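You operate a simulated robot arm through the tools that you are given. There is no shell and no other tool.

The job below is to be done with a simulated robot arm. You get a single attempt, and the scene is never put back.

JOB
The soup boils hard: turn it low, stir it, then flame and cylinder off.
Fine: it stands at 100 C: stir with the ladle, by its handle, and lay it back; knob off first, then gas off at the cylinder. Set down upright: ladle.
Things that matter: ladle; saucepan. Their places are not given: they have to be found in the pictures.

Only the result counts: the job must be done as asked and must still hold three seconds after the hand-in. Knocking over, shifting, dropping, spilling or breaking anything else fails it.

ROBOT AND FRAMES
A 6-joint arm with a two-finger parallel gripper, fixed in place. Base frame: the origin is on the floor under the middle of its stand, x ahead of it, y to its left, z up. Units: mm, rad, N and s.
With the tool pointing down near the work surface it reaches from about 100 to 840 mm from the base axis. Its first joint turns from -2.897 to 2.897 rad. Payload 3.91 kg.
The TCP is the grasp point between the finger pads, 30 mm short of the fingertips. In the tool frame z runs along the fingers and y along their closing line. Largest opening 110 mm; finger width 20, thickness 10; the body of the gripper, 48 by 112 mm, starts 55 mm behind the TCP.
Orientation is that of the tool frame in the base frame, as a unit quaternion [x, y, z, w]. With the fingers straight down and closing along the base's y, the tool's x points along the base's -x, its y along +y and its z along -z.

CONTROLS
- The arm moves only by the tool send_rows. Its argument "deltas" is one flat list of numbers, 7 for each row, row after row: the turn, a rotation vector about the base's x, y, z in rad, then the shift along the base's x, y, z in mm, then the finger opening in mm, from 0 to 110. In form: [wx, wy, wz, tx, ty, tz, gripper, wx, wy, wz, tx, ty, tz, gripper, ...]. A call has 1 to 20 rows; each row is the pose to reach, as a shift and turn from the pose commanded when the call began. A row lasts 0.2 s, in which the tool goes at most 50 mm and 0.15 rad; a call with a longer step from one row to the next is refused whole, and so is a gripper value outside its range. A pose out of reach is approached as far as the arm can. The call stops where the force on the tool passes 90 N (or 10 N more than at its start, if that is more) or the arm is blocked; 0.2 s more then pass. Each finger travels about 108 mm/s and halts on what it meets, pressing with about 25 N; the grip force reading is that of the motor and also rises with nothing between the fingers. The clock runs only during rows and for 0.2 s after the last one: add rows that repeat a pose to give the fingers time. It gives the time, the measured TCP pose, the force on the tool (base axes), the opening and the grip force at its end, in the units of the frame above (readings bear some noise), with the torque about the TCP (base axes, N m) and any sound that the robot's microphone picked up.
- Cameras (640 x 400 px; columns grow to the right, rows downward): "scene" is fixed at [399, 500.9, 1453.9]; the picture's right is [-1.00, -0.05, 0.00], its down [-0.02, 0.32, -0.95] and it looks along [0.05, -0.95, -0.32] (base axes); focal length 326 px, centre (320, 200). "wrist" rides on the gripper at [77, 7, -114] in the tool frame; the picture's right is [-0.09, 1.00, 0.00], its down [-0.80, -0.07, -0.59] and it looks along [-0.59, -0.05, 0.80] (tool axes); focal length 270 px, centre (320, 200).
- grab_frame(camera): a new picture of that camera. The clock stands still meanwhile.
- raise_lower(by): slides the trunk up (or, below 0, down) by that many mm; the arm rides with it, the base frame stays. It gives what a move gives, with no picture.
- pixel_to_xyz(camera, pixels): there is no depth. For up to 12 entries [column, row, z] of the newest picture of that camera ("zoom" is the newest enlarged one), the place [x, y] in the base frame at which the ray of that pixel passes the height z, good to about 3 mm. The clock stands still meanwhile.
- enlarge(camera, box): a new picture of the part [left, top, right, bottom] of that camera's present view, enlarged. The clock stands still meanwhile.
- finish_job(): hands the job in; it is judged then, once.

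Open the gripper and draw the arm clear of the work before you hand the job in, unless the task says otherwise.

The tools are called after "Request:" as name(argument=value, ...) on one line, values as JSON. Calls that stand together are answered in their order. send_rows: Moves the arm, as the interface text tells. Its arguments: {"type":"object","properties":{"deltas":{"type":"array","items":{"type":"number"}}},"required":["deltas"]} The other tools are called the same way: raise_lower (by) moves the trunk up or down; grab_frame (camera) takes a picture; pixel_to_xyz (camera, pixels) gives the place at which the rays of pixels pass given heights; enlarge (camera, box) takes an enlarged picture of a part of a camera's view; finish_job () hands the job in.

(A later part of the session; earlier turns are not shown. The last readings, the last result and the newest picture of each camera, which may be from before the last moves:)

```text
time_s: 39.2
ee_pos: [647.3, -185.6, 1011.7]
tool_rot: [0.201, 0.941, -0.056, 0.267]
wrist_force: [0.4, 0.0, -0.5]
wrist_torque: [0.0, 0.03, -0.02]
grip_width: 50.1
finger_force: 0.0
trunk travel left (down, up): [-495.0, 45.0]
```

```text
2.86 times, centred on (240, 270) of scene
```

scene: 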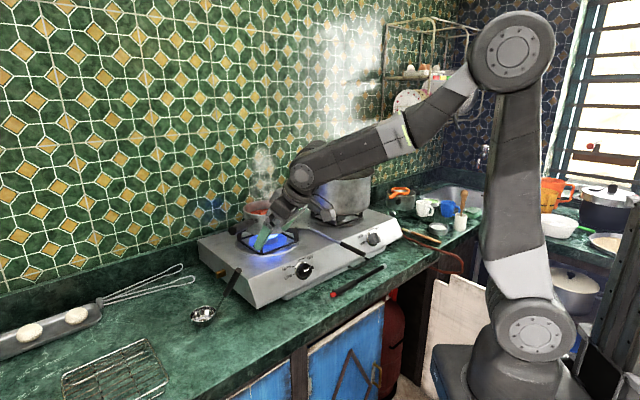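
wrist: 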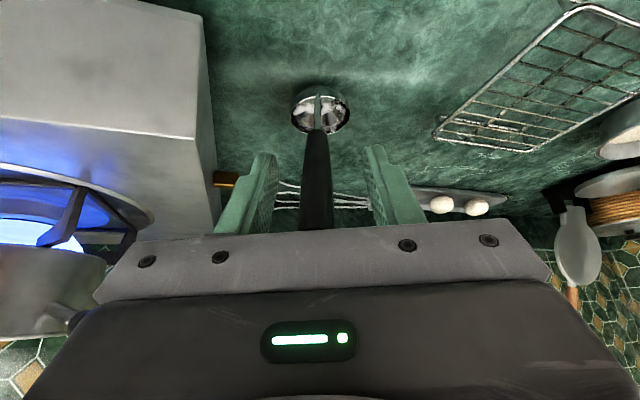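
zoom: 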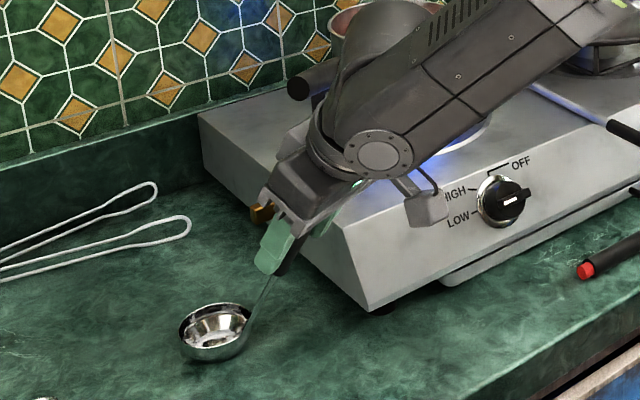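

The handle sits between the fingers, about 1.7 mm toward -y of the tool centre. I shift by that amount and close the fingers on it.

Request:
send_rows(deltas=[0, 0, 0, -0.7, -1.6, 0, 50, 0, 0, 0, -0.7, -1.6, 0, 35, 0, 0, 0, -0.7, -1.6, 0, 20, 0, 0, 0, -0.7, -1.6, 0, 8, 0, 0, 0, -0.7, -1.6, 0, 8, 0, 0, 0, -0.7, -1.6, 0, 8])

Request:
grab_frame(camera="wrist")

```text
time_s: 40.6
ee_pos: [646.2, -187.4, 1012.4]
tool_rot: [0.199, 0.941, -0.056, 0.268]
wrist_force: [0.5, -0.6, -0.1]
wrist_torque: [-0.17, -0.02, -0.09]
grip_width: 16.0
finger_force: 25.0
trunk travel left (down, up): [-495.0, 45.0]
```

```text
taken
```

wrist: 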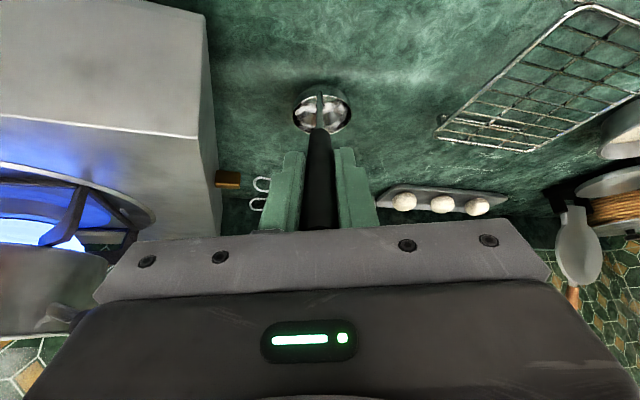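

The handle is gripped (opening 16.0, 25 N) at TCP (646,-187,1012). I lift the ladle straight up by 265 mm so the bowl will clear the pan rim (z≈1085).

Request:
send_rows(deltas=[0, 0, 0, 0, 0, 10, 8, 0, 0, 0, 0, 0, 30, 8, 0, 0, 0, 0, 0, 60, 8, 0, 0, 0, 0, 0, 95, 8, 0, 0, 0, 0, 0, 130, 8, 0, 0, 0, 0, 0, 165, 8, 0, 0, 0, 0, 0, 200, 8, 0, 0, 0, 0, 0, 235, 8, 0, 0, 0, 0, 0, 265, 8, 0, 0, 0, 0, 0, 265, 8])

Request:
grab_frame(camera="scene")

Request:
grab_frame(camera="wrist")

```text
time_s: 42.8
ee_pos: [646.3, -186.1, 1279.0]
tool_rot: [0.201, 0.941, -0.056, 0.267]
wrist_force: [-0.6, 0.7, -2.1]
wrist_torque: [0.03, 0.12, 0.0]
grip_width: 15.8
finger_force: 25.0
trunk travel left (down, up): [-495.0, 45.0]
```

```text
taken
```

scene: 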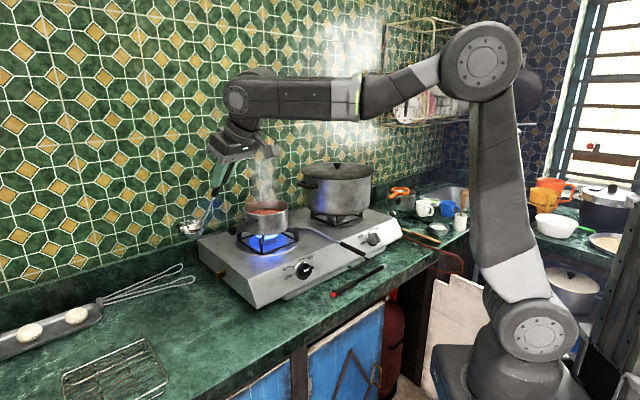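

```text
taken
```

wrist: 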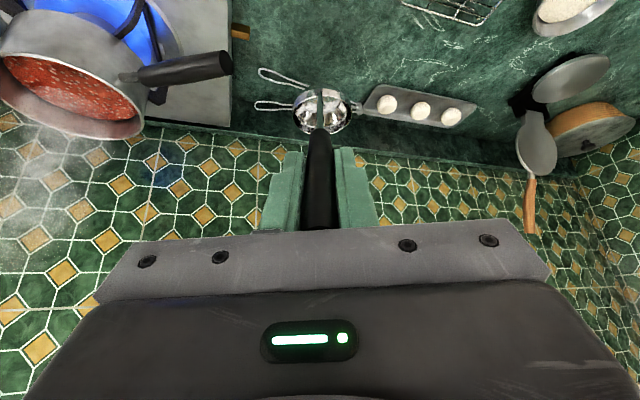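

The ladle hangs securely in the same place in the wrist view (bowl at (322,110)). Before moving over the pan I refine the pan centre with the burner ring in the scene view and the rim in the wrist view.

Request:
pixel_to_xyz(camera="scene", pixels=[[267.6, 242.3, 953], [265.8, 206.9, 1084], [242.7, 210.6, 1084], [288.7, 206.5, 1084]])

Request:
enlarge(camera="scene", box=[225, 185, 305, 255])

Request:
enlarge(camera="wrist", box=[0, 0, 260, 160])

```text
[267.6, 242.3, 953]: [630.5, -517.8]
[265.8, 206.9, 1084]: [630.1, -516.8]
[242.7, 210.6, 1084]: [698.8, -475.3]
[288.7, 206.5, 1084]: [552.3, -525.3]
```

```text
5.71 times, centred on (265, 220) of scene
```

zoom: 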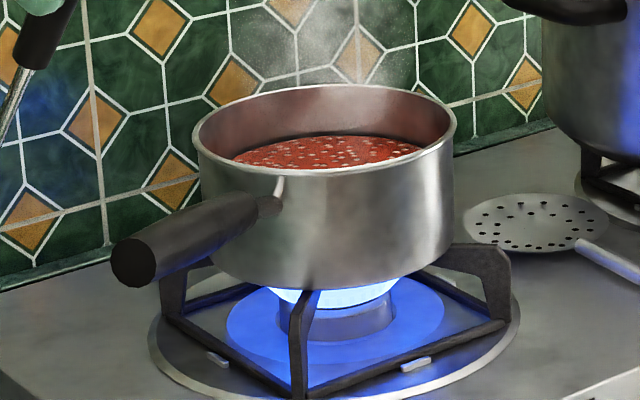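

```text
2.46 times, centred on (130, 80) of wrist
```

zoom: 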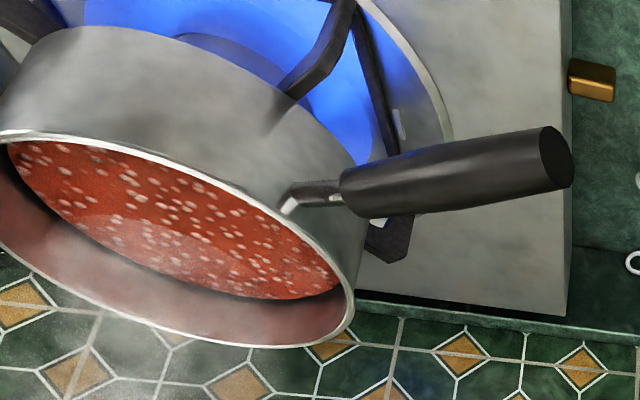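

The pan rim spans zoom x 193–457, giving a centre near (626,-517), rim z≈1084, soup about 28 mm below the rim. I carry the ladle over the pan, turning -22° about z so the bowl ends above its centre.

Request:
send_rows(deltas=[0, 0, -0.0427, -11.3, -28.1, 0, 8, 0, 0, -0.0853, -22.5, -56.3, 0, 8, 0, 0, -0.128, -33.8, -84.4, 0, 8, 0, 0, -0.1707, -45, -112.6, 0, 8, 0, 0, -0.2133, -56.3, -140.7, 0, 8, 0, 0, -0.256, -67.5, -168.9, 0, 8, 0, 0, -0.2987, -78.8, -197, 0, 8, 0, 0, -0.3413, -90, -225.2, 0, 8, 0, 0, -0.384, -101.3, -253.3, 0, 8, 0, 0, -0.384, -101.3, -253.3, 0, 8])

Request:
grab_frame(camera="scene")

Request:
grab_frame(camera="wrist")

Request:
enlarge(camera="scene", box=[225, 165, 305, 235])

```text
time_s: 45.0
ee_pos: [545.0, -439.0, 1277.8]
tool_rot: [0.376, 0.885, -0.107, 0.252]
wrist_force: [-0.2, -0.1, -1.9]
wrist_torque: [0.05, 0.07, 0.0]
grip_width: 15.9
finger_force: 24.7
trunk travel left (down, up): [-495.0, 45.0]
```

```text
taken
```

scene: 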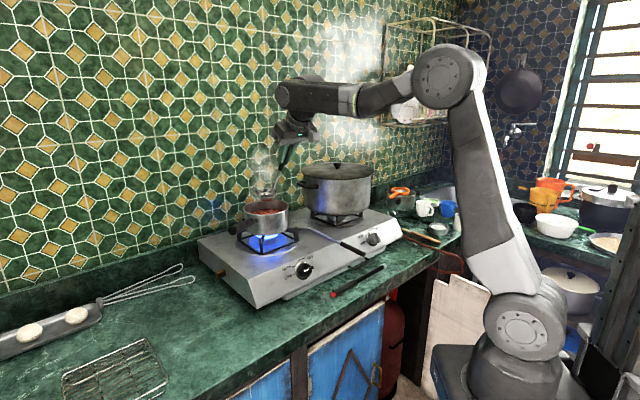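

```text
taken
```

wrist: 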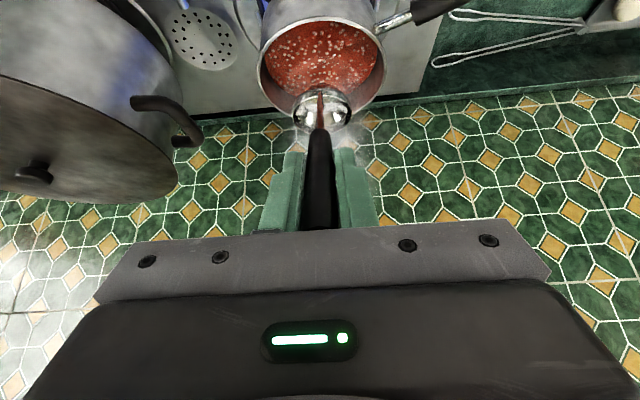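

```text
5.71 times, centred on (265, 200) of scene
```

zoom: 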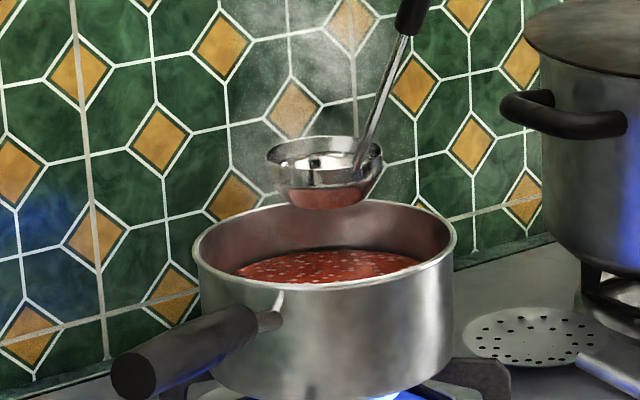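

The bowl now hangs above the pan (rim centre at about scene (265.9,193), pan rim below). I enlarge the wrist view to locate the bowl relative to the pan more precisely before dipping.

Request:
enlarge(camera="wrist", box=[240, 10, 400, 140])

```text
3.08 times, centred on (320, 75) of wrist
```

zoom: 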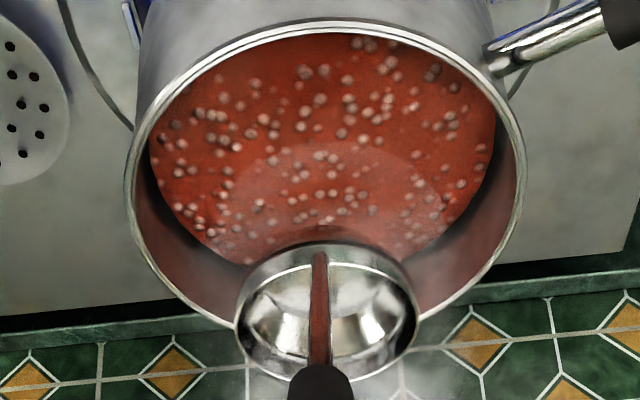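

Bowl and pan centres share the same column in both views (scene 265.9; wrist 322.3), so the bowl is over the pan centre. I query the bowl's height with both cameras.

Request:
pixel_to_xyz(camera="scene", pixels=[[265.9, 193.2, 1120], [265.9, 193.2, 1130], [265.9, 193.2, 1139], [265.9, 207.4, 1084]])

Request:
pixel_to_xyz(camera="wrist", pixels=[[322.3, 113.3, 1120], [322.3, 113.3, 1130], [322.3, 113.3, 1139], [322.3, 68.5, 1084], [322.3, 68.5, 1088], [260, 70, 1084], [385, 70, 1084]])

```text
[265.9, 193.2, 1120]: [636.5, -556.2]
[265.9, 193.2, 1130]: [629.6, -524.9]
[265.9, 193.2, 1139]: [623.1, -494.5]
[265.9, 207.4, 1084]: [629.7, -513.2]
```

```text
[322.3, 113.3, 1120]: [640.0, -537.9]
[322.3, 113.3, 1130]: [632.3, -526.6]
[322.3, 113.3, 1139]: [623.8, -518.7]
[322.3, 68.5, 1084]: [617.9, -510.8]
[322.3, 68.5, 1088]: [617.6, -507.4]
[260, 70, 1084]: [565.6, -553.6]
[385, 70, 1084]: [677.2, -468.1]
```

With perspective correction the pan centre is about (629.5,-520) and the bowl rim centre (631,-526,1130), about 148 mm below the TCP. I lower the bowl 60 mm so its bottom just enters the soup and check.

Request:
send_rows(deltas=[0, 0, 0, 0, 0, -15, 8, 0, 0, 0, 0, 0, -30, 8, 0, 0, 0, 0, 0, -45, 8, 0, 0, 0, 0, 0, -60, 8, 0, 0, 0, 0, 0, -60, 8])

Request:
enlarge(camera="scene", box=[225, 165, 305, 235])

Request:
enlarge(camera="wrist", box=[240, 10, 400, 140])

```text
time_s: 46.2
ee_pos: [545.9, -440.6, 1217.5]
tool_rot: [0.377, 0.885, -0.106, 0.251]
wrist_force: [0.3, 0.6, -1.1]
wrist_torque: [0.09, 0.09, -0.02]
grip_width: 15.8
finger_force: 24.7
trunk travel left (down, up): [-495.0, 45.0]
```

```text
5.71 times, centred on (265, 200) of scene
```

zoom: 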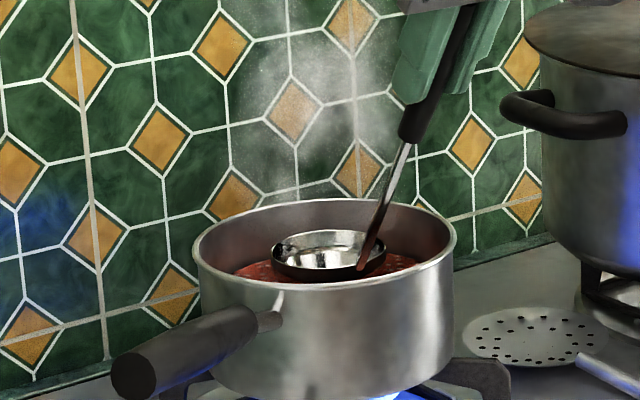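

```text
3.08 times, centred on (320, 75) of wrist
```

zoom: 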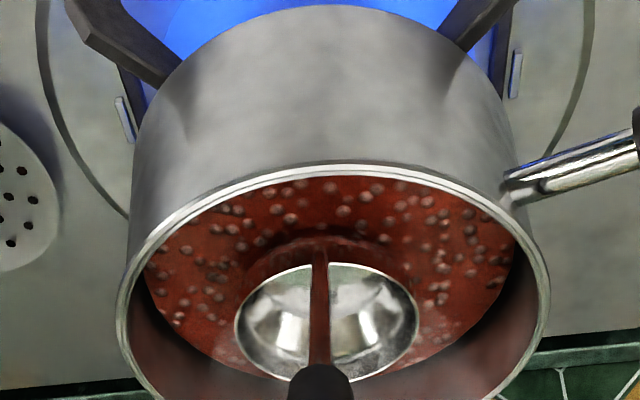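

The bowl is inside the pan, centred, with its bottom in the soup and only small forces. I lower a further 17 mm to submerge the bowl.

Request:
send_rows(deltas=[0, 0, 0, 0, 0, -6, 8, 0, 0, 0, 0, 0, -12, 8, 0, 0, 0, 0, 0, -17, 8, 0, 0, 0, 0, 0, -17, 8])

Request:
enlarge(camera="scene", box=[225, 165, 305, 235])

Request:
enlarge(camera="wrist", box=[240, 10, 400, 140])

```text
time_s: 47.2
ee_pos: [544.6, -440.5, 1200.3]
tool_rot: [0.376, 0.885, -0.106, 0.252]
wrist_force: [-0.2, -0.7, -1.4]
wrist_torque: [0.06, 0.08, -0.02]
grip_width: 16.1
finger_force: 24.6
trunk travel left (down, up): [-495.0, 45.0]
```

```text
5.71 times, centred on (265, 200) of scene
```

zoom: 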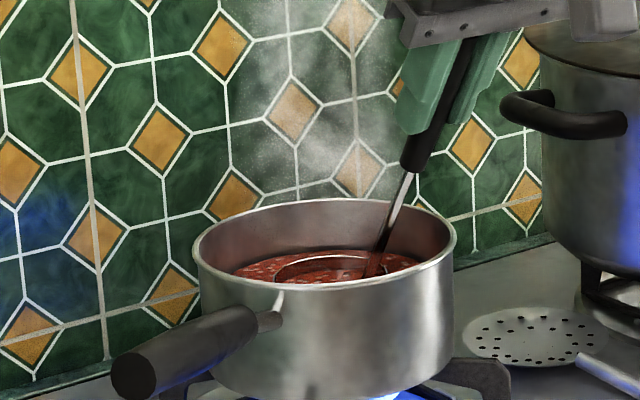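

```text
3.08 times, centred on (320, 75) of wrist
```

zoom: 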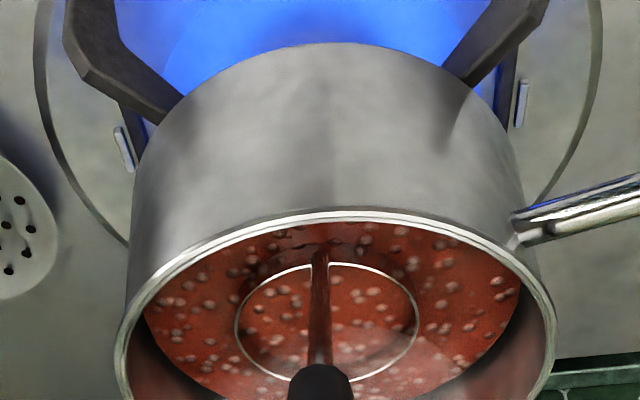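

The bowl rim is at soup level and the soup covers it, with no contact forces. I now stir with two slow circles of 17 mm radius, kept clear of the pan wall and rim.

Request:
send_rows(deltas=[0, 0, 0, -6.9, 10, -2, 8, 0, 0, 0, 2.5, 14.6, -4, 8, 0, 0, 0, 12.9, 12.8, -4, 8, 0, 0, 0, 20.2, 5.3, -4, 8, 0, 0, 0, 21.7, -5.1, -4, 8, 0, 0, 0, 16.7, -14.4, -4, 8, 0, 0, 0, 7.3, -19, -4, 8, 0, 0, 0, -3.1, -17.2, -4, 8, 0, 0, 0, -10.4, -9.7, -4, 8, 0, 0, 0, -11.8, 0.7, -4, 8, 0, 0, 0, -6.9, 10, -4, 8, 0, 0, 0, 2.5, 14.6, -4, 8, 0, 0, 0, 12.9, 12.8, -4, 8, 0, 0, 0, 20.2, 5.3, -4, 8, 0, 0, 0, 21.7, -5.1, -4, 8, 0, 0, 0, 16.7, -14.4, -4, 8, 0, 0, 0, 7.3, -19, -4, 8, 0, 0, 0, -3.1, -17.2, -4, 8, 0, 0, 0, -10.4, -9.7, -4, 8, 0, 0, 0, -11.8, 0.7, -4, 8])

Request:
enlarge(camera="scene", box=[225, 165, 305, 235])

Request:
enlarge(camera="wrist", box=[240, 10, 400, 140])

```text
time_s: 51.4
ee_pos: [533.7, -439.4, 1196.7]
tool_rot: [0.376, 0.886, -0.107, 0.251]
wrist_force: [0.1, -0.1, -1.0]
wrist_torque: [0.11, 0.05, -0.04]
grip_width: 16.0
finger_force: 24.8
trunk travel left (down, up): [-495.0, 45.0]
```

```text
5.71 times, centred on (265, 200) of scene
```

zoom: 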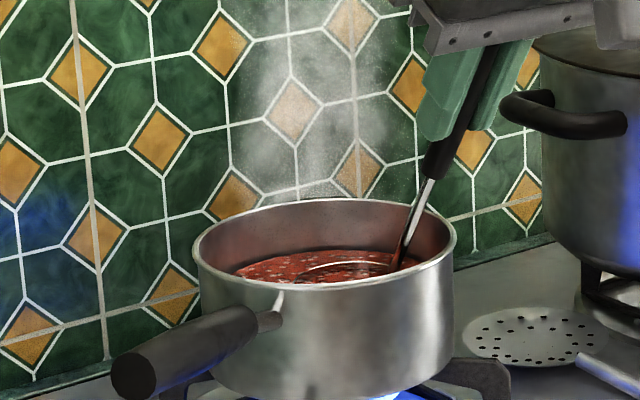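

```text
3.08 times, centred on (320, 75) of wrist
```

zoom: 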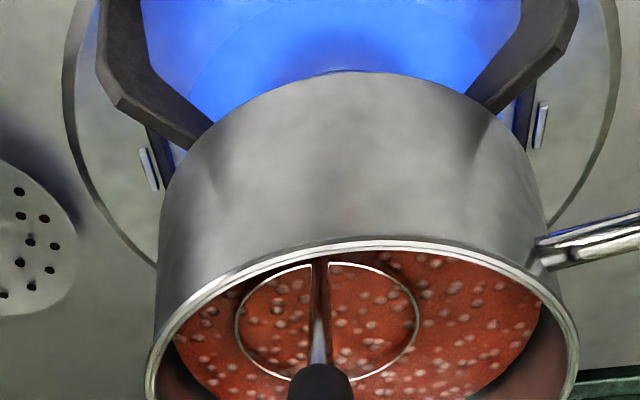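

Two circles done with the pan unmoved and forces near zero. I stir two more circles and end at the pan centre.

Request:
send_rows(deltas=[0, 0, 0, 4.9, 9.3, 0, 8, 0, 0, 0, 14.3, 13.9, 0, 8, 0, 0, 0, 24.7, 12.1, 0, 8, 0, 0, 0, 32, 4.6, 0, 8, 0, 0, 0, 33.5, -5.8, 0, 8, 0, 0, 0, 28.5, -15.1, 0, 8, 0, 0, 0, 19.1, -19.7, 0, 8, 0, 0, 0, 8.7, -17.9, 0, 8, 0, 0, 0, 1.4, -10.4, 0, 8, 0, 0, 0, 0, 0, 0, 8, 0, 0, 0, 4.9, 9.3, 0, 8, 0, 0, 0, 14.3, 13.9, 0, 8, 0, 0, 0, 24.7, 12.1, 0, 8, 0, 0, 0, 32, 4.6, 0, 8, 0, 0, 0, 33.5, -5.8, 0, 8, 0, 0, 0, 28.5, -15.1, 0, 8, 0, 0, 0, 19.1, -19.7, 0, 8, 0, 0, 0, 8.7, -17.9, 0, 8, 0, 0, 0, 1.4, -10.4, 0, 8, 0, 0, 0, 14, -2, 0, 8])

Request:
grab_frame(camera="scene")

```text
time_s: 55.6
ee_pos: [547.8, -440.1, 1197.0]
tool_rot: [0.377, 0.885, -0.106, 0.252]
wrist_force: [-0.7, -0.1, -0.5]
wrist_torque: [0.04, 0.04, 0.02]
grip_width: 15.8
finger_force: 24.6
trunk travel left (down, up): [-495.0, 45.0]
```

```text
taken
```

scene: 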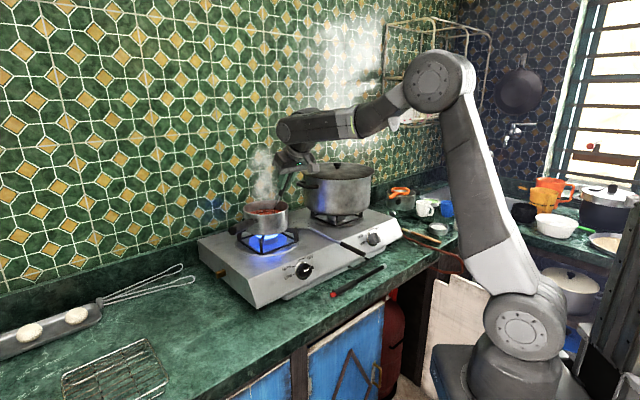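

The stirring is complete and the pan has not moved (rim still at (265,207)). I lift the ladle slowly out of the soup above the pan and look at the bowl.

Request:
send_rows(deltas=[0, 0, 0, 0, 0, 8, 8, 0, 0, 0, 0, 0, 18, 8, 0, 0, 0, 0, 0, 30, 8, 0, 0, 0, 0, 0, 42, 8, 0, 0, 0, 0, 0, 54, 8, 0, 0, 0, 0, 0, 66, 8, 0, 0, 0, 0, 0, 78, 8, 0, 0, 0, 0, 0, 82, 8, 0, 0, 0, 0, 0, 82, 8, 0, 0, 0, 0, 0, 82, 8])

Request:
enlarge(camera="scene", box=[225, 165, 305, 235])

Request:
enlarge(camera="wrist", box=[240, 10, 400, 140])

```text
time_s: 57.8
ee_pos: [547.4, -440.6, 1278.9]
tool_rot: [0.376, 0.886, -0.106, 0.251]
wrist_force: [1.4, 0.8, -1.1]
wrist_torque: [0.06, 0.09, 0.0]
grip_width: 16.0
finger_force: 25.1
trunk travel left (down, up): [-495.0, 45.0]
```

```text
5.71 times, centred on (265, 200) of scene
```

zoom: 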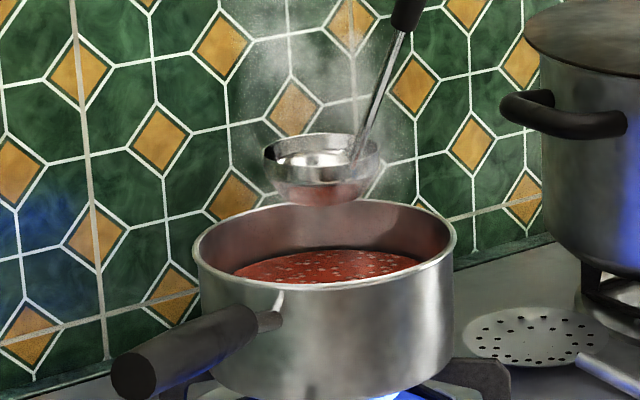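

```text
3.08 times, centred on (320, 75) of wrist
```

zoom: 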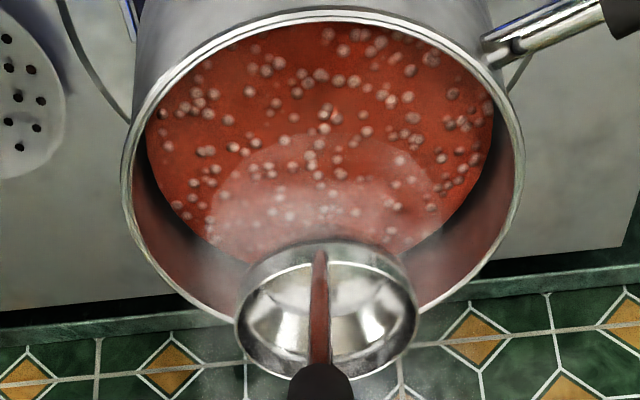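

The bowl came out empty and clean, still held exactly as before. I carry the ladle back over its original spot (turning +22° again) at the same height.

Request:
send_rows(deltas=[0, 0, 0.0427, 11, 28.3, 0, 8, 0, 0, 0.0853, 22, 56.6, 0, 8, 0, 0, 0.128, 33, 84.9, 0, 8, 0, 0, 0.1707, 44, 113.2, 0, 8, 0, 0, 0.2133, 55.1, 141.4, 0, 8, 0, 0, 0.256, 66.1, 169.7, 0, 8, 0, 0, 0.2987, 77.1, 198, 0, 8, 0, 0, 0.3413, 88.1, 226.3, 0, 8, 0, 0, 0.384, 99.1, 254.6, -1, 8, 0, 0, 0.384, 99.1, 254.6, -1, 8])

Request:
send_rows(deltas=[0, 0, 0, 0, 0, -35, 8, 0, 0, 0, 0, 0, -70, 8, 0, 0, 0, 0, 0, -105, 8, 0, 0, 0, 0, 0, -140, 8, 0, 0, 0, 0, 0, -175, 8, 0, 0, 0, 0, 0, -205, 8, 0, 0, 0, 0, 0, -230, 8, 0, 0, 0, 0, 0, -245, 8, 0, 0, 0, 0, 0, -255, 8, 0, 0, 0, 0, 0, -255, 8])

Request:
enlarge(camera="scene", box=[180, 200, 300, 340])

Request:
grab_frame(camera="wrist")

```text
time_s: 60.0
ee_pos: [646.3, -184.2, 1278.1]
tool_rot: [0.2, 0.941, -0.056, 0.268]
wrist_force: [-1.3, 0.4, -0.4]
wrist_torque: [0.06, 0.14, -0.01]
grip_width: 15.7
finger_force: 25.4
trunk travel left (down, up): [-495.0, 45.0]
```

```text
time_s: 62.2
ee_pos: [647.0, -185.3, 1022.1]
tool_rot: [0.201, 0.941, -0.057, 0.267]
wrist_force: [0.6, 0.2, -2.1]
wrist_torque: [0.05, 0.12, 0.02]
grip_width: 16.1
finger_force: 24.4
trunk travel left (down, up): [-495.0, 45.0]
```

```text
2.86 times, centred on (240, 270) of scene
```

zoom: 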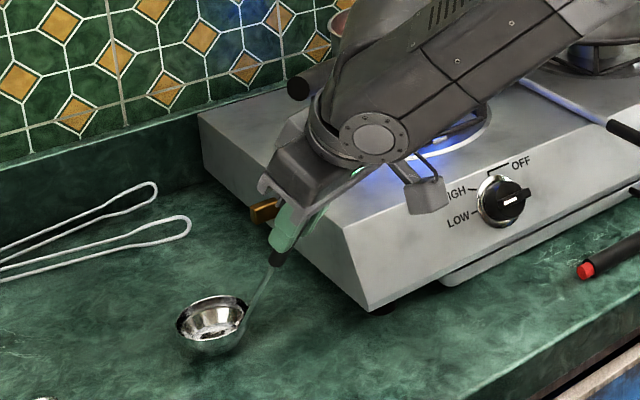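

```text
taken
```

wrist: 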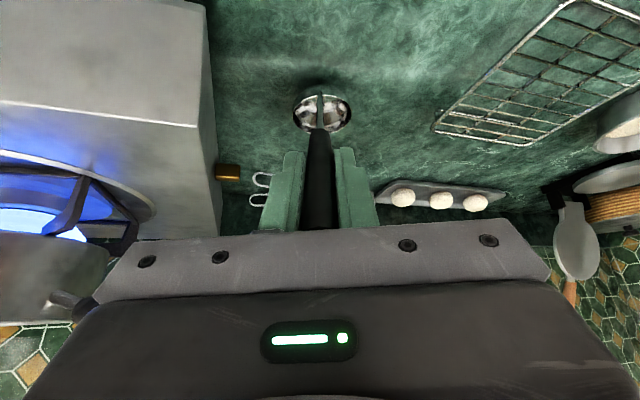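

The ladle hangs about 10 mm above its place. I lower it in small steps to the counter and check the force.

Request:
send_rows(deltas=[0, 0, 0, 0, 0, -3, 8, 0, 0, 0, 0, 0, -6, 8, 0, 0, 0, 0, 0, -9, 8, 0, 0, 0, 0, 0, -10, 8, 0, 0, 0, 0, 0, -10, 8])

```text
time_s: 63.4
ee_pos: [645.8, -186.8, 1012.4]
tool_rot: [0.201, 0.941, -0.056, 0.268]
wrist_force: [0.0, -0.6, -1.8]
wrist_torque: [0.04, 0.11, 0.04]
grip_width: 15.9
finger_force: 25.2
trunk travel left (down, up): [-495.0, 45.0]
```

The torque still shows the ladle hanging free, so I lower another 1.5 mm and read the force.

Request:
send_rows(deltas=[0, 0, 0, 0, 0, -1, 8, 0, 0, 0, 0, 0, -1.5, 8, 0, 0, 0, 0, 0, -1.5, 8])

```text
time_s: 64.2
ee_pos: [646.4, -186.1, 1014.0]
tool_rot: [0.2, 0.941, -0.056, 0.268]
wrist_force: [-1.0, 0.3, 6.2]
wrist_torque: [-0.32, -0.66, 0.08]
grip_width: 16.0
finger_force: 24.7
trunk travel left (down, up): [-495.0, 45.0]
```

Contact with the counter shows (Fz +6.2 N). I relieve it by 0.8 mm and open the fingers to release the ladle.

Request:
send_rows(deltas=[0, 0, 0, 0, 0, 0.8, 8, 0, 0, 0, 0, 0, 0.8, 16, 0, 0, 0, 0, 0, 0.8, 22, 0, 0, 0, 0, 0, 0.8, 30, 0, 0, 0, 0, 0, 0.8, 40, 0, 0, 0, 0, 0, 0.8, 50, 0, 0, 0, 0, 0, 0.8, 50])

Request:
grab_frame(camera="wrist")

Request:
enlarge(camera="scene", box=[180, 240, 260, 335])

```text
time_s: 65.8
ee_pos: [647.3, -187.0, 1012.3]
tool_rot: [0.201, 0.941, -0.057, 0.267]
wrist_force: [-0.3, -0.1, 0.3]
wrist_torque: [0.0, 0.0, -0.02]
grip_width: 50.1
finger_force: 0.1
trunk travel left (down, up): [-495.0, 45.0]
```

```text
taken
```

wrist: 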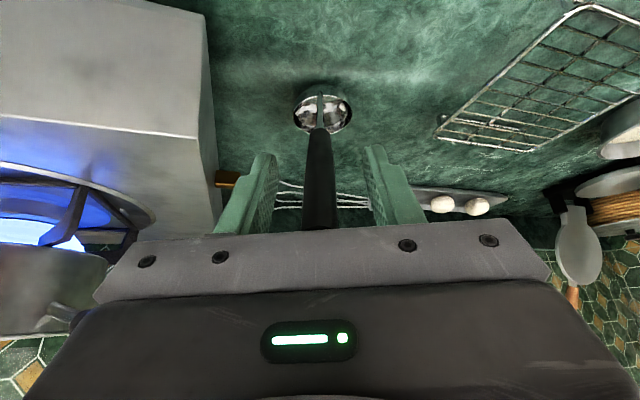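

```text
4.21 times, centred on (220, 288) of scene
```

zoom: 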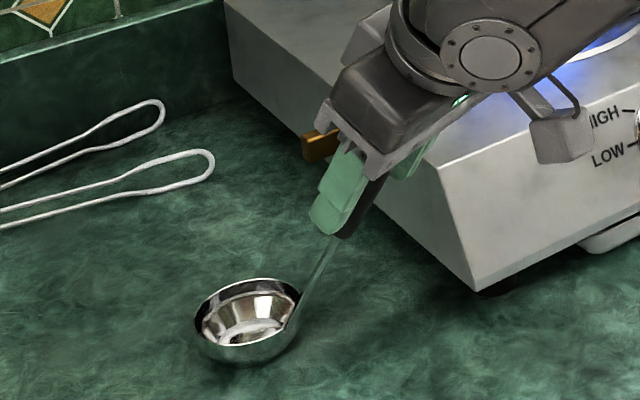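

The ladle stands upright on its bowl and the handle is free between the fingers. I withdraw along the handle axis by 150 mm.

Request:
send_rows(deltas=[0, 0, 0, -9.6, 4.3, 17, 50, 0, 0, 0, -24, 10.7, 42.6, 50, 0, 0, 0, -38, 17, 68, 50, 0, 0, 0, -55, 24.5, 98, 50, 0, 0, 0, -71.7, 32, 127.8, 50, 0, 0, 0, -71.7, 32, 127.8, 50])

Request:
grab_frame(camera="scene")

Request:
enlarge(camera="scene", box=[180, 260, 260, 335])

```text
time_s: 67.2
ee_pos: [575.2, -153.8, 1139.5]
tool_rot: [0.201, 0.941, -0.056, 0.266]
wrist_force: [-0.4, 0.6, -0.9]
wrist_torque: [-0.04, 0.0, -0.01]
grip_width: 50.1
finger_force: 0.0
trunk travel left (down, up): [-495.0, 45.0]
```

```text
taken
```

scene: 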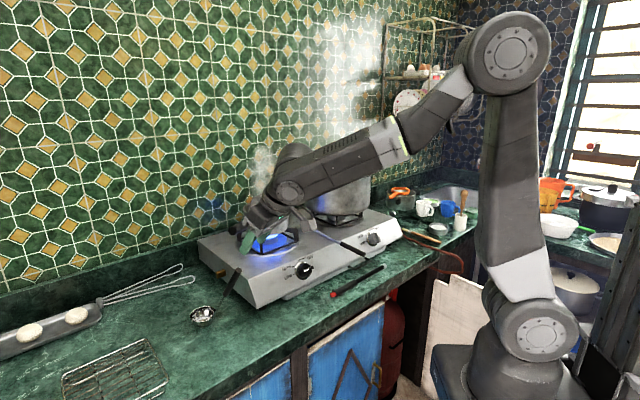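

```text
5.33 times, centred on (220, 298) of scene
```

zoom: 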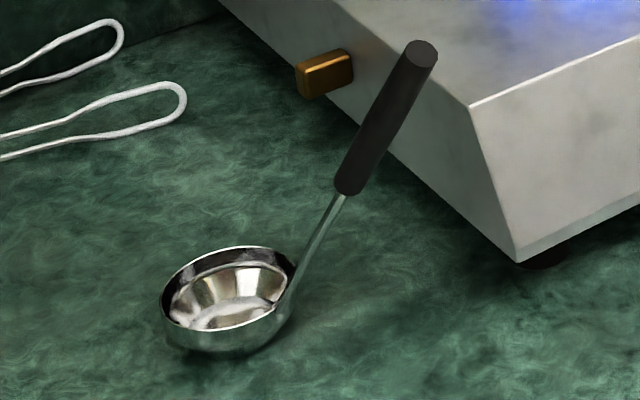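

The ladle is back exactly where it was, upright. Now I move the arm high in front of the stove with the knob-approach orientation (closing line vertical for the LOW fin), preparing to lower the trunk while keeping the wrist in its natural bend.

Request:
send_rows(deltas=[-0.1002, 0.0239, 0.0619, -14.1, -12.1, 26, 60, -0.2003, 0.0479, 0.1239, -28.2, -24.1, 52, 60, -0.3005, 0.0718, 0.1858, -42.4, -36.2, 77.9, 60, -0.4006, 0.0957, 0.2477, -56.5, -48.2, 103.8, 60, -0.5008, 0.1197, 0.3097, -70.6, -60.3, 129.8, 60, -0.6009, 0.1436, 0.3716, -84.7, -72.3, 155.8, 60, -0.7011, 0.1675, 0.4335, -98.8, -84.4, 181.7, 60, -0.8012, 0.1915, 0.4955, -112.9, -96.4, 207.7, 60, -0.9014, 0.2154, 0.5574, -127, -108.5, 233.6, 60, -1.0015, 0.2393, 0.6193, -141.2, -120.5, 259.6, 60, -1.1017, 0.2633, 0.6813, -155.3, -132.6, 285.5, 60, -1.2018, 0.2872, 0.7432, -169.4, -144.6, 311.5, 60, -1.2018, 0.2872, 0.7432, -169.4, -144.6, 311.5, 60])

Request:
grab_frame(camera="scene")

```text
time_s: 70.0
ee_pos: [407.1, -299.6, 1450.8]
tool_rot: [-0.325, 0.78, -0.494, 0.205]
wrist_force: [0.5, -0.4, 0.6]
wrist_torque: [0.01, 0.01, 0.0]
grip_width: 60.0
finger_force: 0.1
trunk travel left (down, up): [-495.0, 45.0]
```

```text
taken
```

scene: 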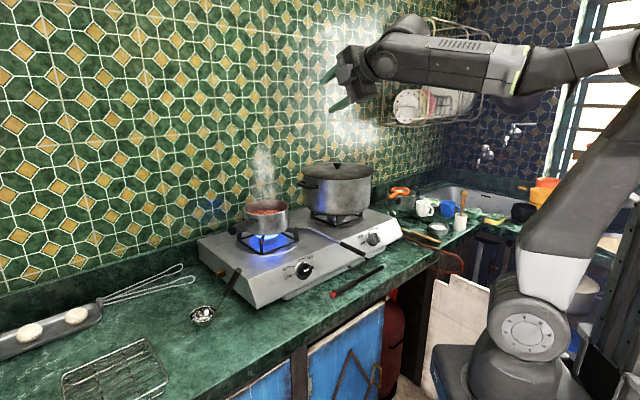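

The pose was reached with no warnings and the wrist bends naturally. I lower the trunk by 470 mm to bring the tool in front of the knob.

Request:
raise_lower(by=-470)

Request:
grab_frame(camera="scene")

Request:
grab_frame(camera="wrist")

```text
refused: -470 is not a number from -400 to 400
```

```text
taken
```

scene: 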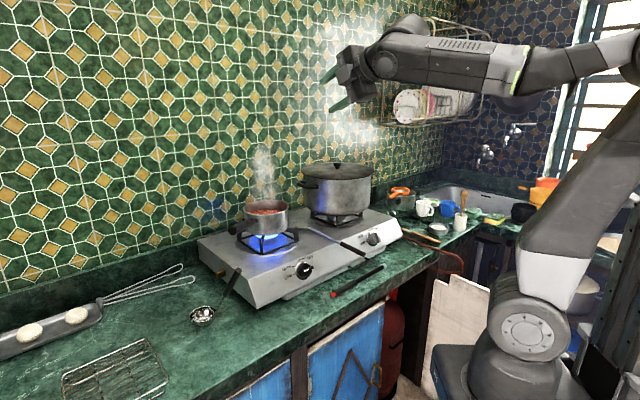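

```text
taken
```

wrist: 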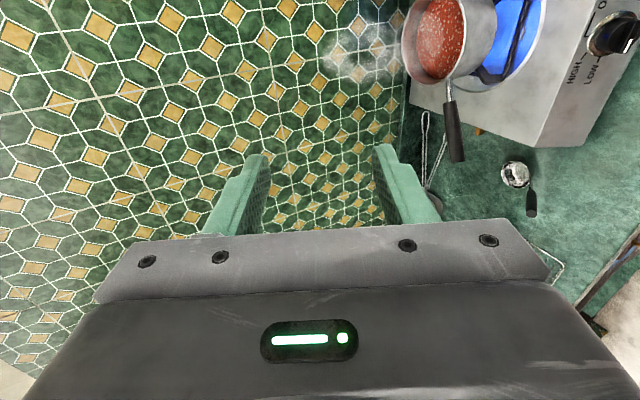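

The trunk accepts at most 400 mm per call, so I lower it in two steps of 235 mm.

Request:
raise_lower(by=-235)

Request:
raise_lower(by=-235)

Request:
grab_frame(camera="scene")

Request:
grab_frame(camera="wrist")

Request:
enlarge(camera="wrist", box=[230, 50, 410, 170])

```text
time_s: 72.4
ee_pos: [405.9, -300.3, 1217.7]
tool_rot: [-0.324, 0.78, -0.494, 0.206]
wrist_force: [-0.8, -0.8, -0.8]
wrist_torque: [0.0, -0.02, -0.02]
grip_width: 59.9
finger_force: 0.0
trunk travel left (down, up): [-260.0, 280.0]
```

```text
time_s: 74.9
ee_pos: [405.6, -299.5, 981.7]
tool_rot: [-0.324, 0.779, -0.495, 0.206]
wrist_force: [-0.7, 0.1, 0.0]
wrist_torque: [0.03, 0.02, 0.01]
grip_width: 60.0
finger_force: 0.0
trunk travel left (down, up): [-25.0, 515.0]
```

```text
taken
```

scene: 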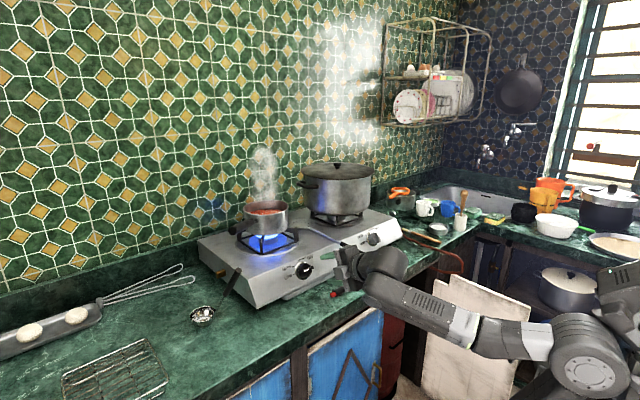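

```text
taken
```

wrist: 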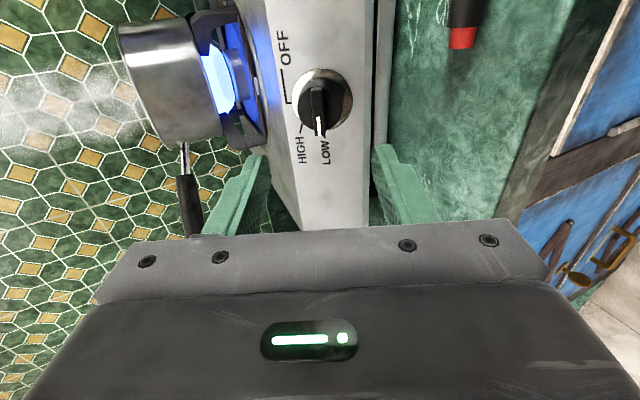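

```text
3.33 times, centred on (320, 110) of wrist
```

zoom: 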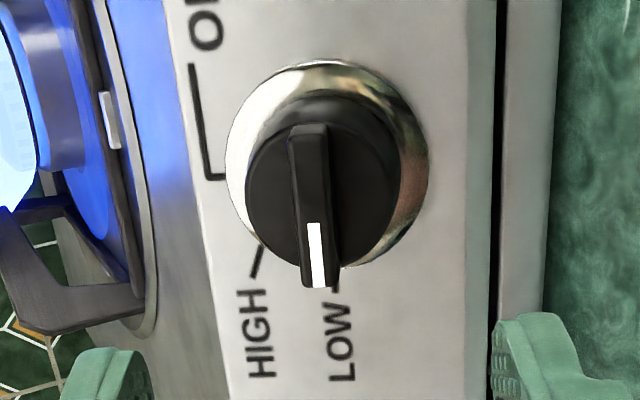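

The knob stands at LOW in line with the tool (fin at zoom (315,210)). I approach the same grip depth as before, about (463,-356,945), and close on the fin.

Request:
send_rows(deltas=[0, 0, 0, 14.4, -14.1, -9.2, 50, 0, 0, 0, 28.8, -28.2, -18.5, 50, 0, 0, 0, 43.2, -42.3, -27.7, 50, 0, 0, 0, 51, -50, -33, 50, 0, 0, 0, 57.6, -56.4, -37, 50, 0, 0, 0, 57.6, -56.4, -37, 50])

Request:
enlarge(camera="wrist", box=[230, 100, 410, 220])

```text
time_s: 76.3
ee_pos: [463.2, -355.6, 948.1]
tool_rot: [-0.324, 0.779, -0.495, 0.207]
wrist_force: [-0.2, 0.2, -0.2]
wrist_torque: [0.0, 0.01, -0.02]
grip_width: 50.0
finger_force: 0.1
trunk travel left (down, up): [-25.0, 515.0]
```

```text
3.33 times, centred on (320, 160) of wrist
```

zoom: 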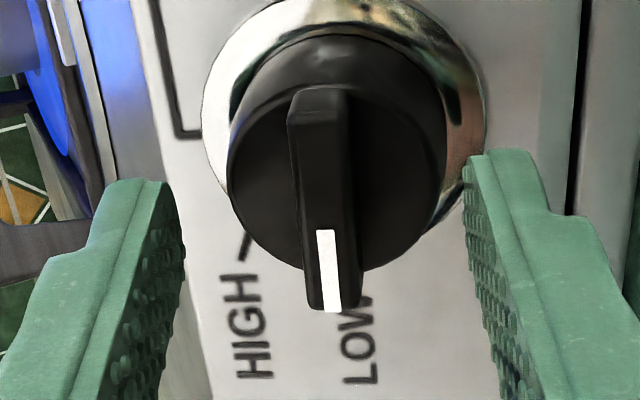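

The fin is centred between the fingers (325 between 185 and 465). I close on it.

Request:
send_rows(deltas=[0, 0, 0, 0, 0, 0, 30, 0, 0, 0, 0, 0, 0, 10, 0, 0, 0, 0, 0, 0, 0, 0, 0, 0, 0, 0, 0, 0])

Request:
enlarge(camera="wrist", box=[230, 100, 410, 220])

```text
time_s: 77.3
ee_pos: [462.9, -356.1, 946.7]
tool_rot: [-0.324, 0.779, -0.495, 0.206]
wrist_force: [-7.7, 6.2, -8.4]
wrist_torque: [0.58, 0.52, 0.04]
grip_width: 10.5
finger_force: 45.5
trunk travel left (down, up): [-25.0, 515.0]
```

```text
3.33 times, centred on (320, 160) of wrist
```

zoom: 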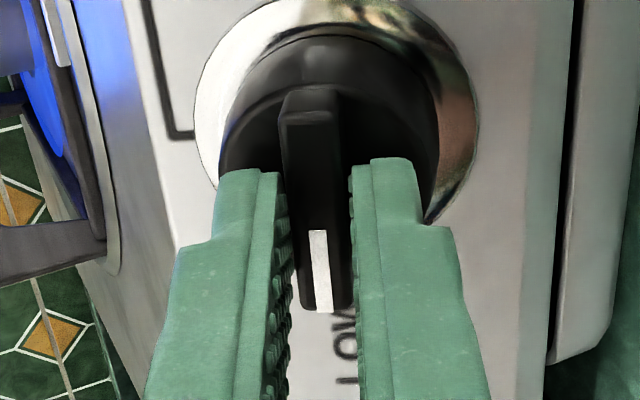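

The fin is held (opening 10.5), with a small downward side load. I relieve that by 1 mm and turn 90° clockwise through HIGH to OFF.

Request:
send_rows(deltas=[0.0839, -0.0839, -0.0553, -0.3, 0.3, -0.9, 0, 0.1678, -0.1678, -0.1106, -0.3, 0.3, -0.9, 0, 0.2517, -0.2517, -0.166, -0.3, 0.3, -0.9, 0, 0.3356, -0.3356, -0.2213, -0.3, 0.3, -0.9, 0, 0.4195, -0.4195, -0.2766, -0.3, 0.3, -0.9, 0, 0.5034, -0.5034, -0.3319, -0.3, 0.3, -0.9, 0, 0.5873, -0.5873, -0.3872, -0.3, 0.3, -0.9, 0, 0.6711, -0.6711, -0.4425, -0.3, 0.3, -0.9, 0, 0.755, -0.755, -0.4979, -0.3, 0.3, -0.9, 0, 0.8389, -0.8389, -0.5532, -0.3, 0.3, -0.9, 0, 0.9228, -0.9228, -0.6085, -0.3, 0.3, -0.9, 0, 1.0067, -1.0067, -0.6638, -0.3, 0.3, -0.9, 0])

Request:
grab_frame(camera="scene")

Request:
grab_frame(camera="wrist")

```text
time_s: 79.9
ee_pos: [461.8, -356.7, 946.8]
tool_rot: [0.322, 0.777, -0.205, 0.5]
wrist_force: [4.1, -15.3, 19.2]
wrist_torque: [-0.26, 0.1, -0.21]
grip_width: 10.0
finger_force: 44.9
trunk travel left (down, up): [-25.0, 515.0]
```

```text
taken
```

scene: 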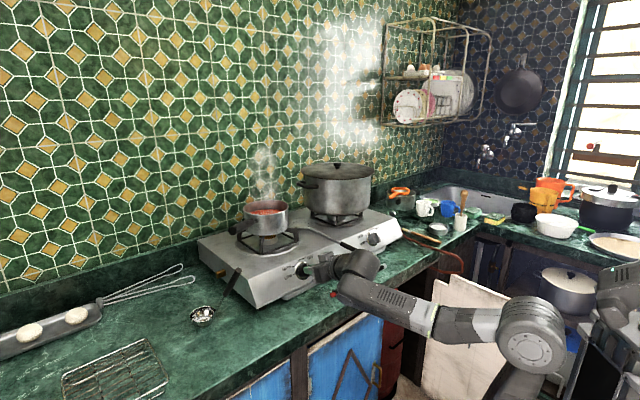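

```text
taken
```

wrist: 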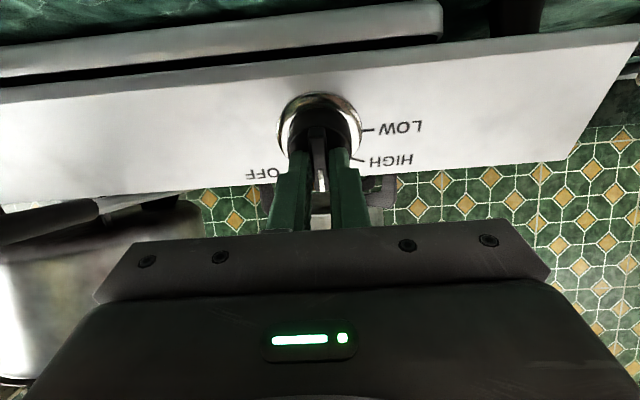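

The flame is out and the tool completed the full quarter turn. I open the fingers, back off along the knob axis, and check the pointer at OFF.

Request:
send_rows(deltas=[0, 0, 0, 0, 0, 0, 20, 0, 0, 0, 0, 0, 0, 40, 0, 0, 0, 0, 0, 0, 50, 0, 0, 0, -12.8, 12.8, 8.5, 50, 0, 0, 0, -32, 32, 21, 60, 0, 0, 0, -51.3, 51.3, 33.8, 60, 0, 0, 0, -64, 64, 42, 60, 0, 0, 0, -64, 64, 42, 60])

Request:
grab_frame(camera="wrist")

Request:
enlarge(camera="wrist", box=[230, 50, 410, 170])

Request:
enlarge(camera="scene", box=[225, 190, 345, 290])

```text
time_s: 81.7
ee_pos: [403.3, -295.0, 979.9]
tool_rot: [0.323, 0.784, -0.206, 0.489]
wrist_force: [-0.1, -0.7, 0.4]
wrist_torque: [0.0, 0.0, -0.02]
grip_width: 60.0
finger_force: 0.1
trunk travel left (down, up): [-25.0, 515.0]
```

```text
taken
```

wrist: 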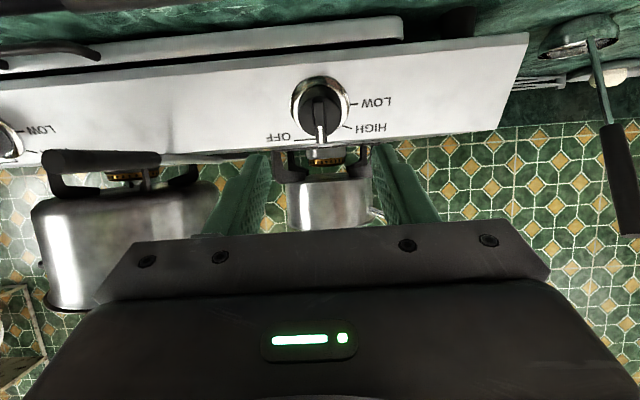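

```text
3.33 times, centred on (320, 110) of wrist
```

zoom: 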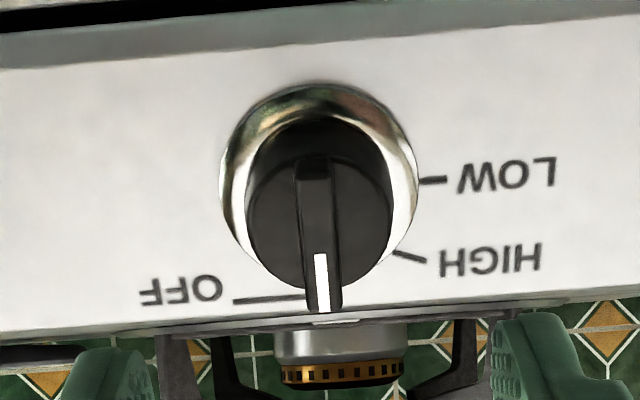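

```text
4.00 times, centred on (285, 240) of scene
```

zoom: 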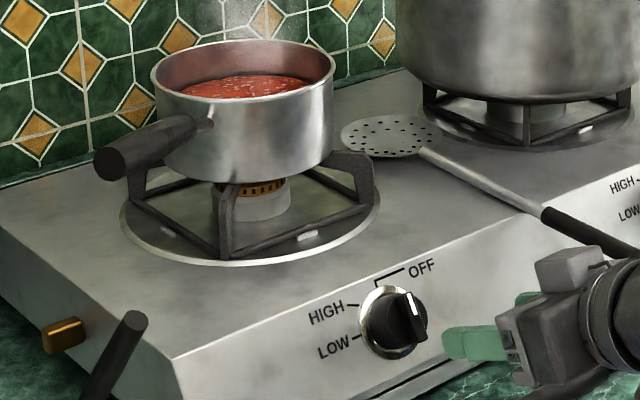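

The knob points straight up at OFF and the flame is out. Next is the gas cylinder valve under the counter; I turn the camera toward it, looking right and down from in front of the counter.

Request:
send_rows(deltas=[0.0777, 0.0245, -0.0909, -17.9, 3.7, -6.1, 60, 0.1554, 0.049, -0.1817, -35.9, 7.3, -12.2, 60, 0.2332, 0.0735, -0.2726, -53.8, 11, -18.3, 60, 0.3109, 0.098, -0.3634, -71.7, 14.6, -24.4, 60, 0.3886, 0.1225, -0.4543, -89.7, 18.3, -30.5, 60, 0.4663, 0.1469, -0.5452, -107.6, 21.9, -36.5, 60, 0.544, 0.1714, -0.636, -125.5, 25.6, -42.6, 60, 0.6218, 0.1959, -0.7269, -143.4, 29.2, -48.7, 60, 0.6995, 0.2204, -0.8177, -161.4, 32.9, -54.8, 60, 0.7772, 0.2449, -0.9086, -179.3, 36.5, -60.9, 60, 0.7772, 0.2449, -0.9086, -179.3, 36.5, -60.9, 60])

Request:
grab_frame(camera="wrist")

Request:
grab_frame(camera="scene")

```text
time_s: 84.1
ee_pos: [219.0, -254.3, 926.3]
tool_rot: [0.755, 0.632, -0.135, 0.112]
wrist_force: [0.1, 0.6, -0.3]
wrist_torque: [-0.02, -0.03, 0.02]
grip_width: 59.9
finger_force: 0.1
trunk travel left (down, up): [-25.0, 515.0]
```

```text
taken
```

wrist: 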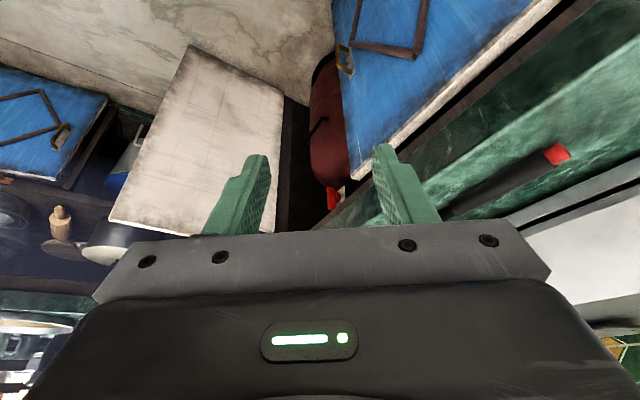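

```text
taken
```

scene: 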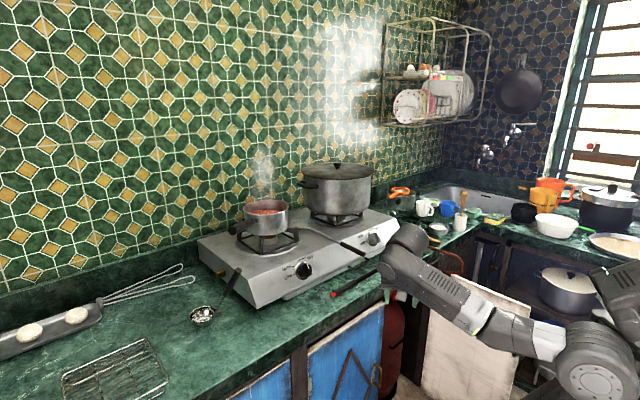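

The red valve appears at about (333,197) in the wrist view, in the open bay between the blue door and the pale board. I enlarge it.

Request:
enlarge(camera="wrist", box=[285, 150, 385, 230])

Request:
enlarge(camera="scene", box=[360, 270, 450, 340])

```text
5.00 times, centred on (335, 190) of wrist
```

zoom: 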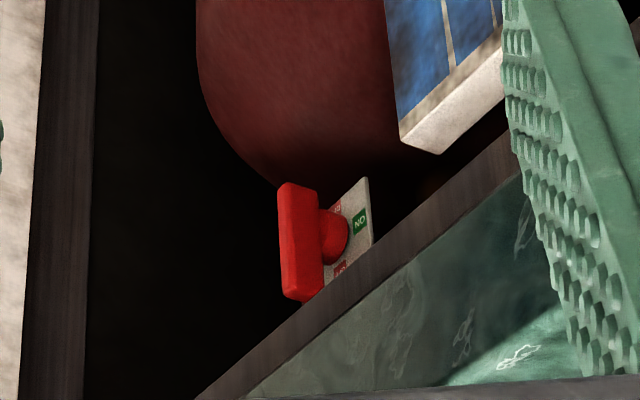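

```text
5.71 times, centred on (405, 305) of scene
```

zoom: 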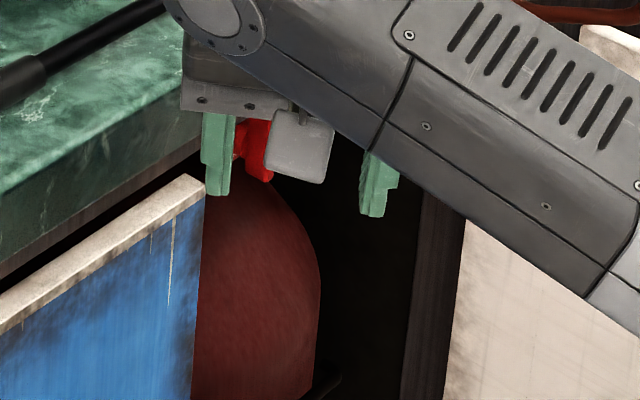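

The valve is a red bar handle standing vertical in front of a label plate with a green ON and red OFF marks. I triangulate it from both cameras.

Request:
pixel_to_xyz(camera="wrist", pixels=[[331, 198, 780], [331, 198, 760], [331, 198, 740], [331, 198, 720], [331, 198, 700], [343, 193, 740], [285, 102, 760], [285, 102, 700], [185, 45, 300], [110, 215, 760]])

Request:
pixel_to_xyz(camera="scene", pixels=[[395.5, 295, 780], [395.5, 295, 760], [395.5, 295, 740], [395.5, 295, 720], [395.5, 295, 700]])

```text
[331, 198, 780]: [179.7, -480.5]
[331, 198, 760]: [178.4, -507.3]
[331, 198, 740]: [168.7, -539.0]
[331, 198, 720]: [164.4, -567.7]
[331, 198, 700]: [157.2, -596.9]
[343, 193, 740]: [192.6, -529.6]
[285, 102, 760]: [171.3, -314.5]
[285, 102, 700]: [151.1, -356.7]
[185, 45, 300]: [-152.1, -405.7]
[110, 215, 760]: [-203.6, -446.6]
```

```text
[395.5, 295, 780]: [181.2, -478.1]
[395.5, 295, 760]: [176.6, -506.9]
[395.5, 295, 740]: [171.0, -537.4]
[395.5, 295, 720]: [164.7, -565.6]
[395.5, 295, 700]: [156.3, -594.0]
```

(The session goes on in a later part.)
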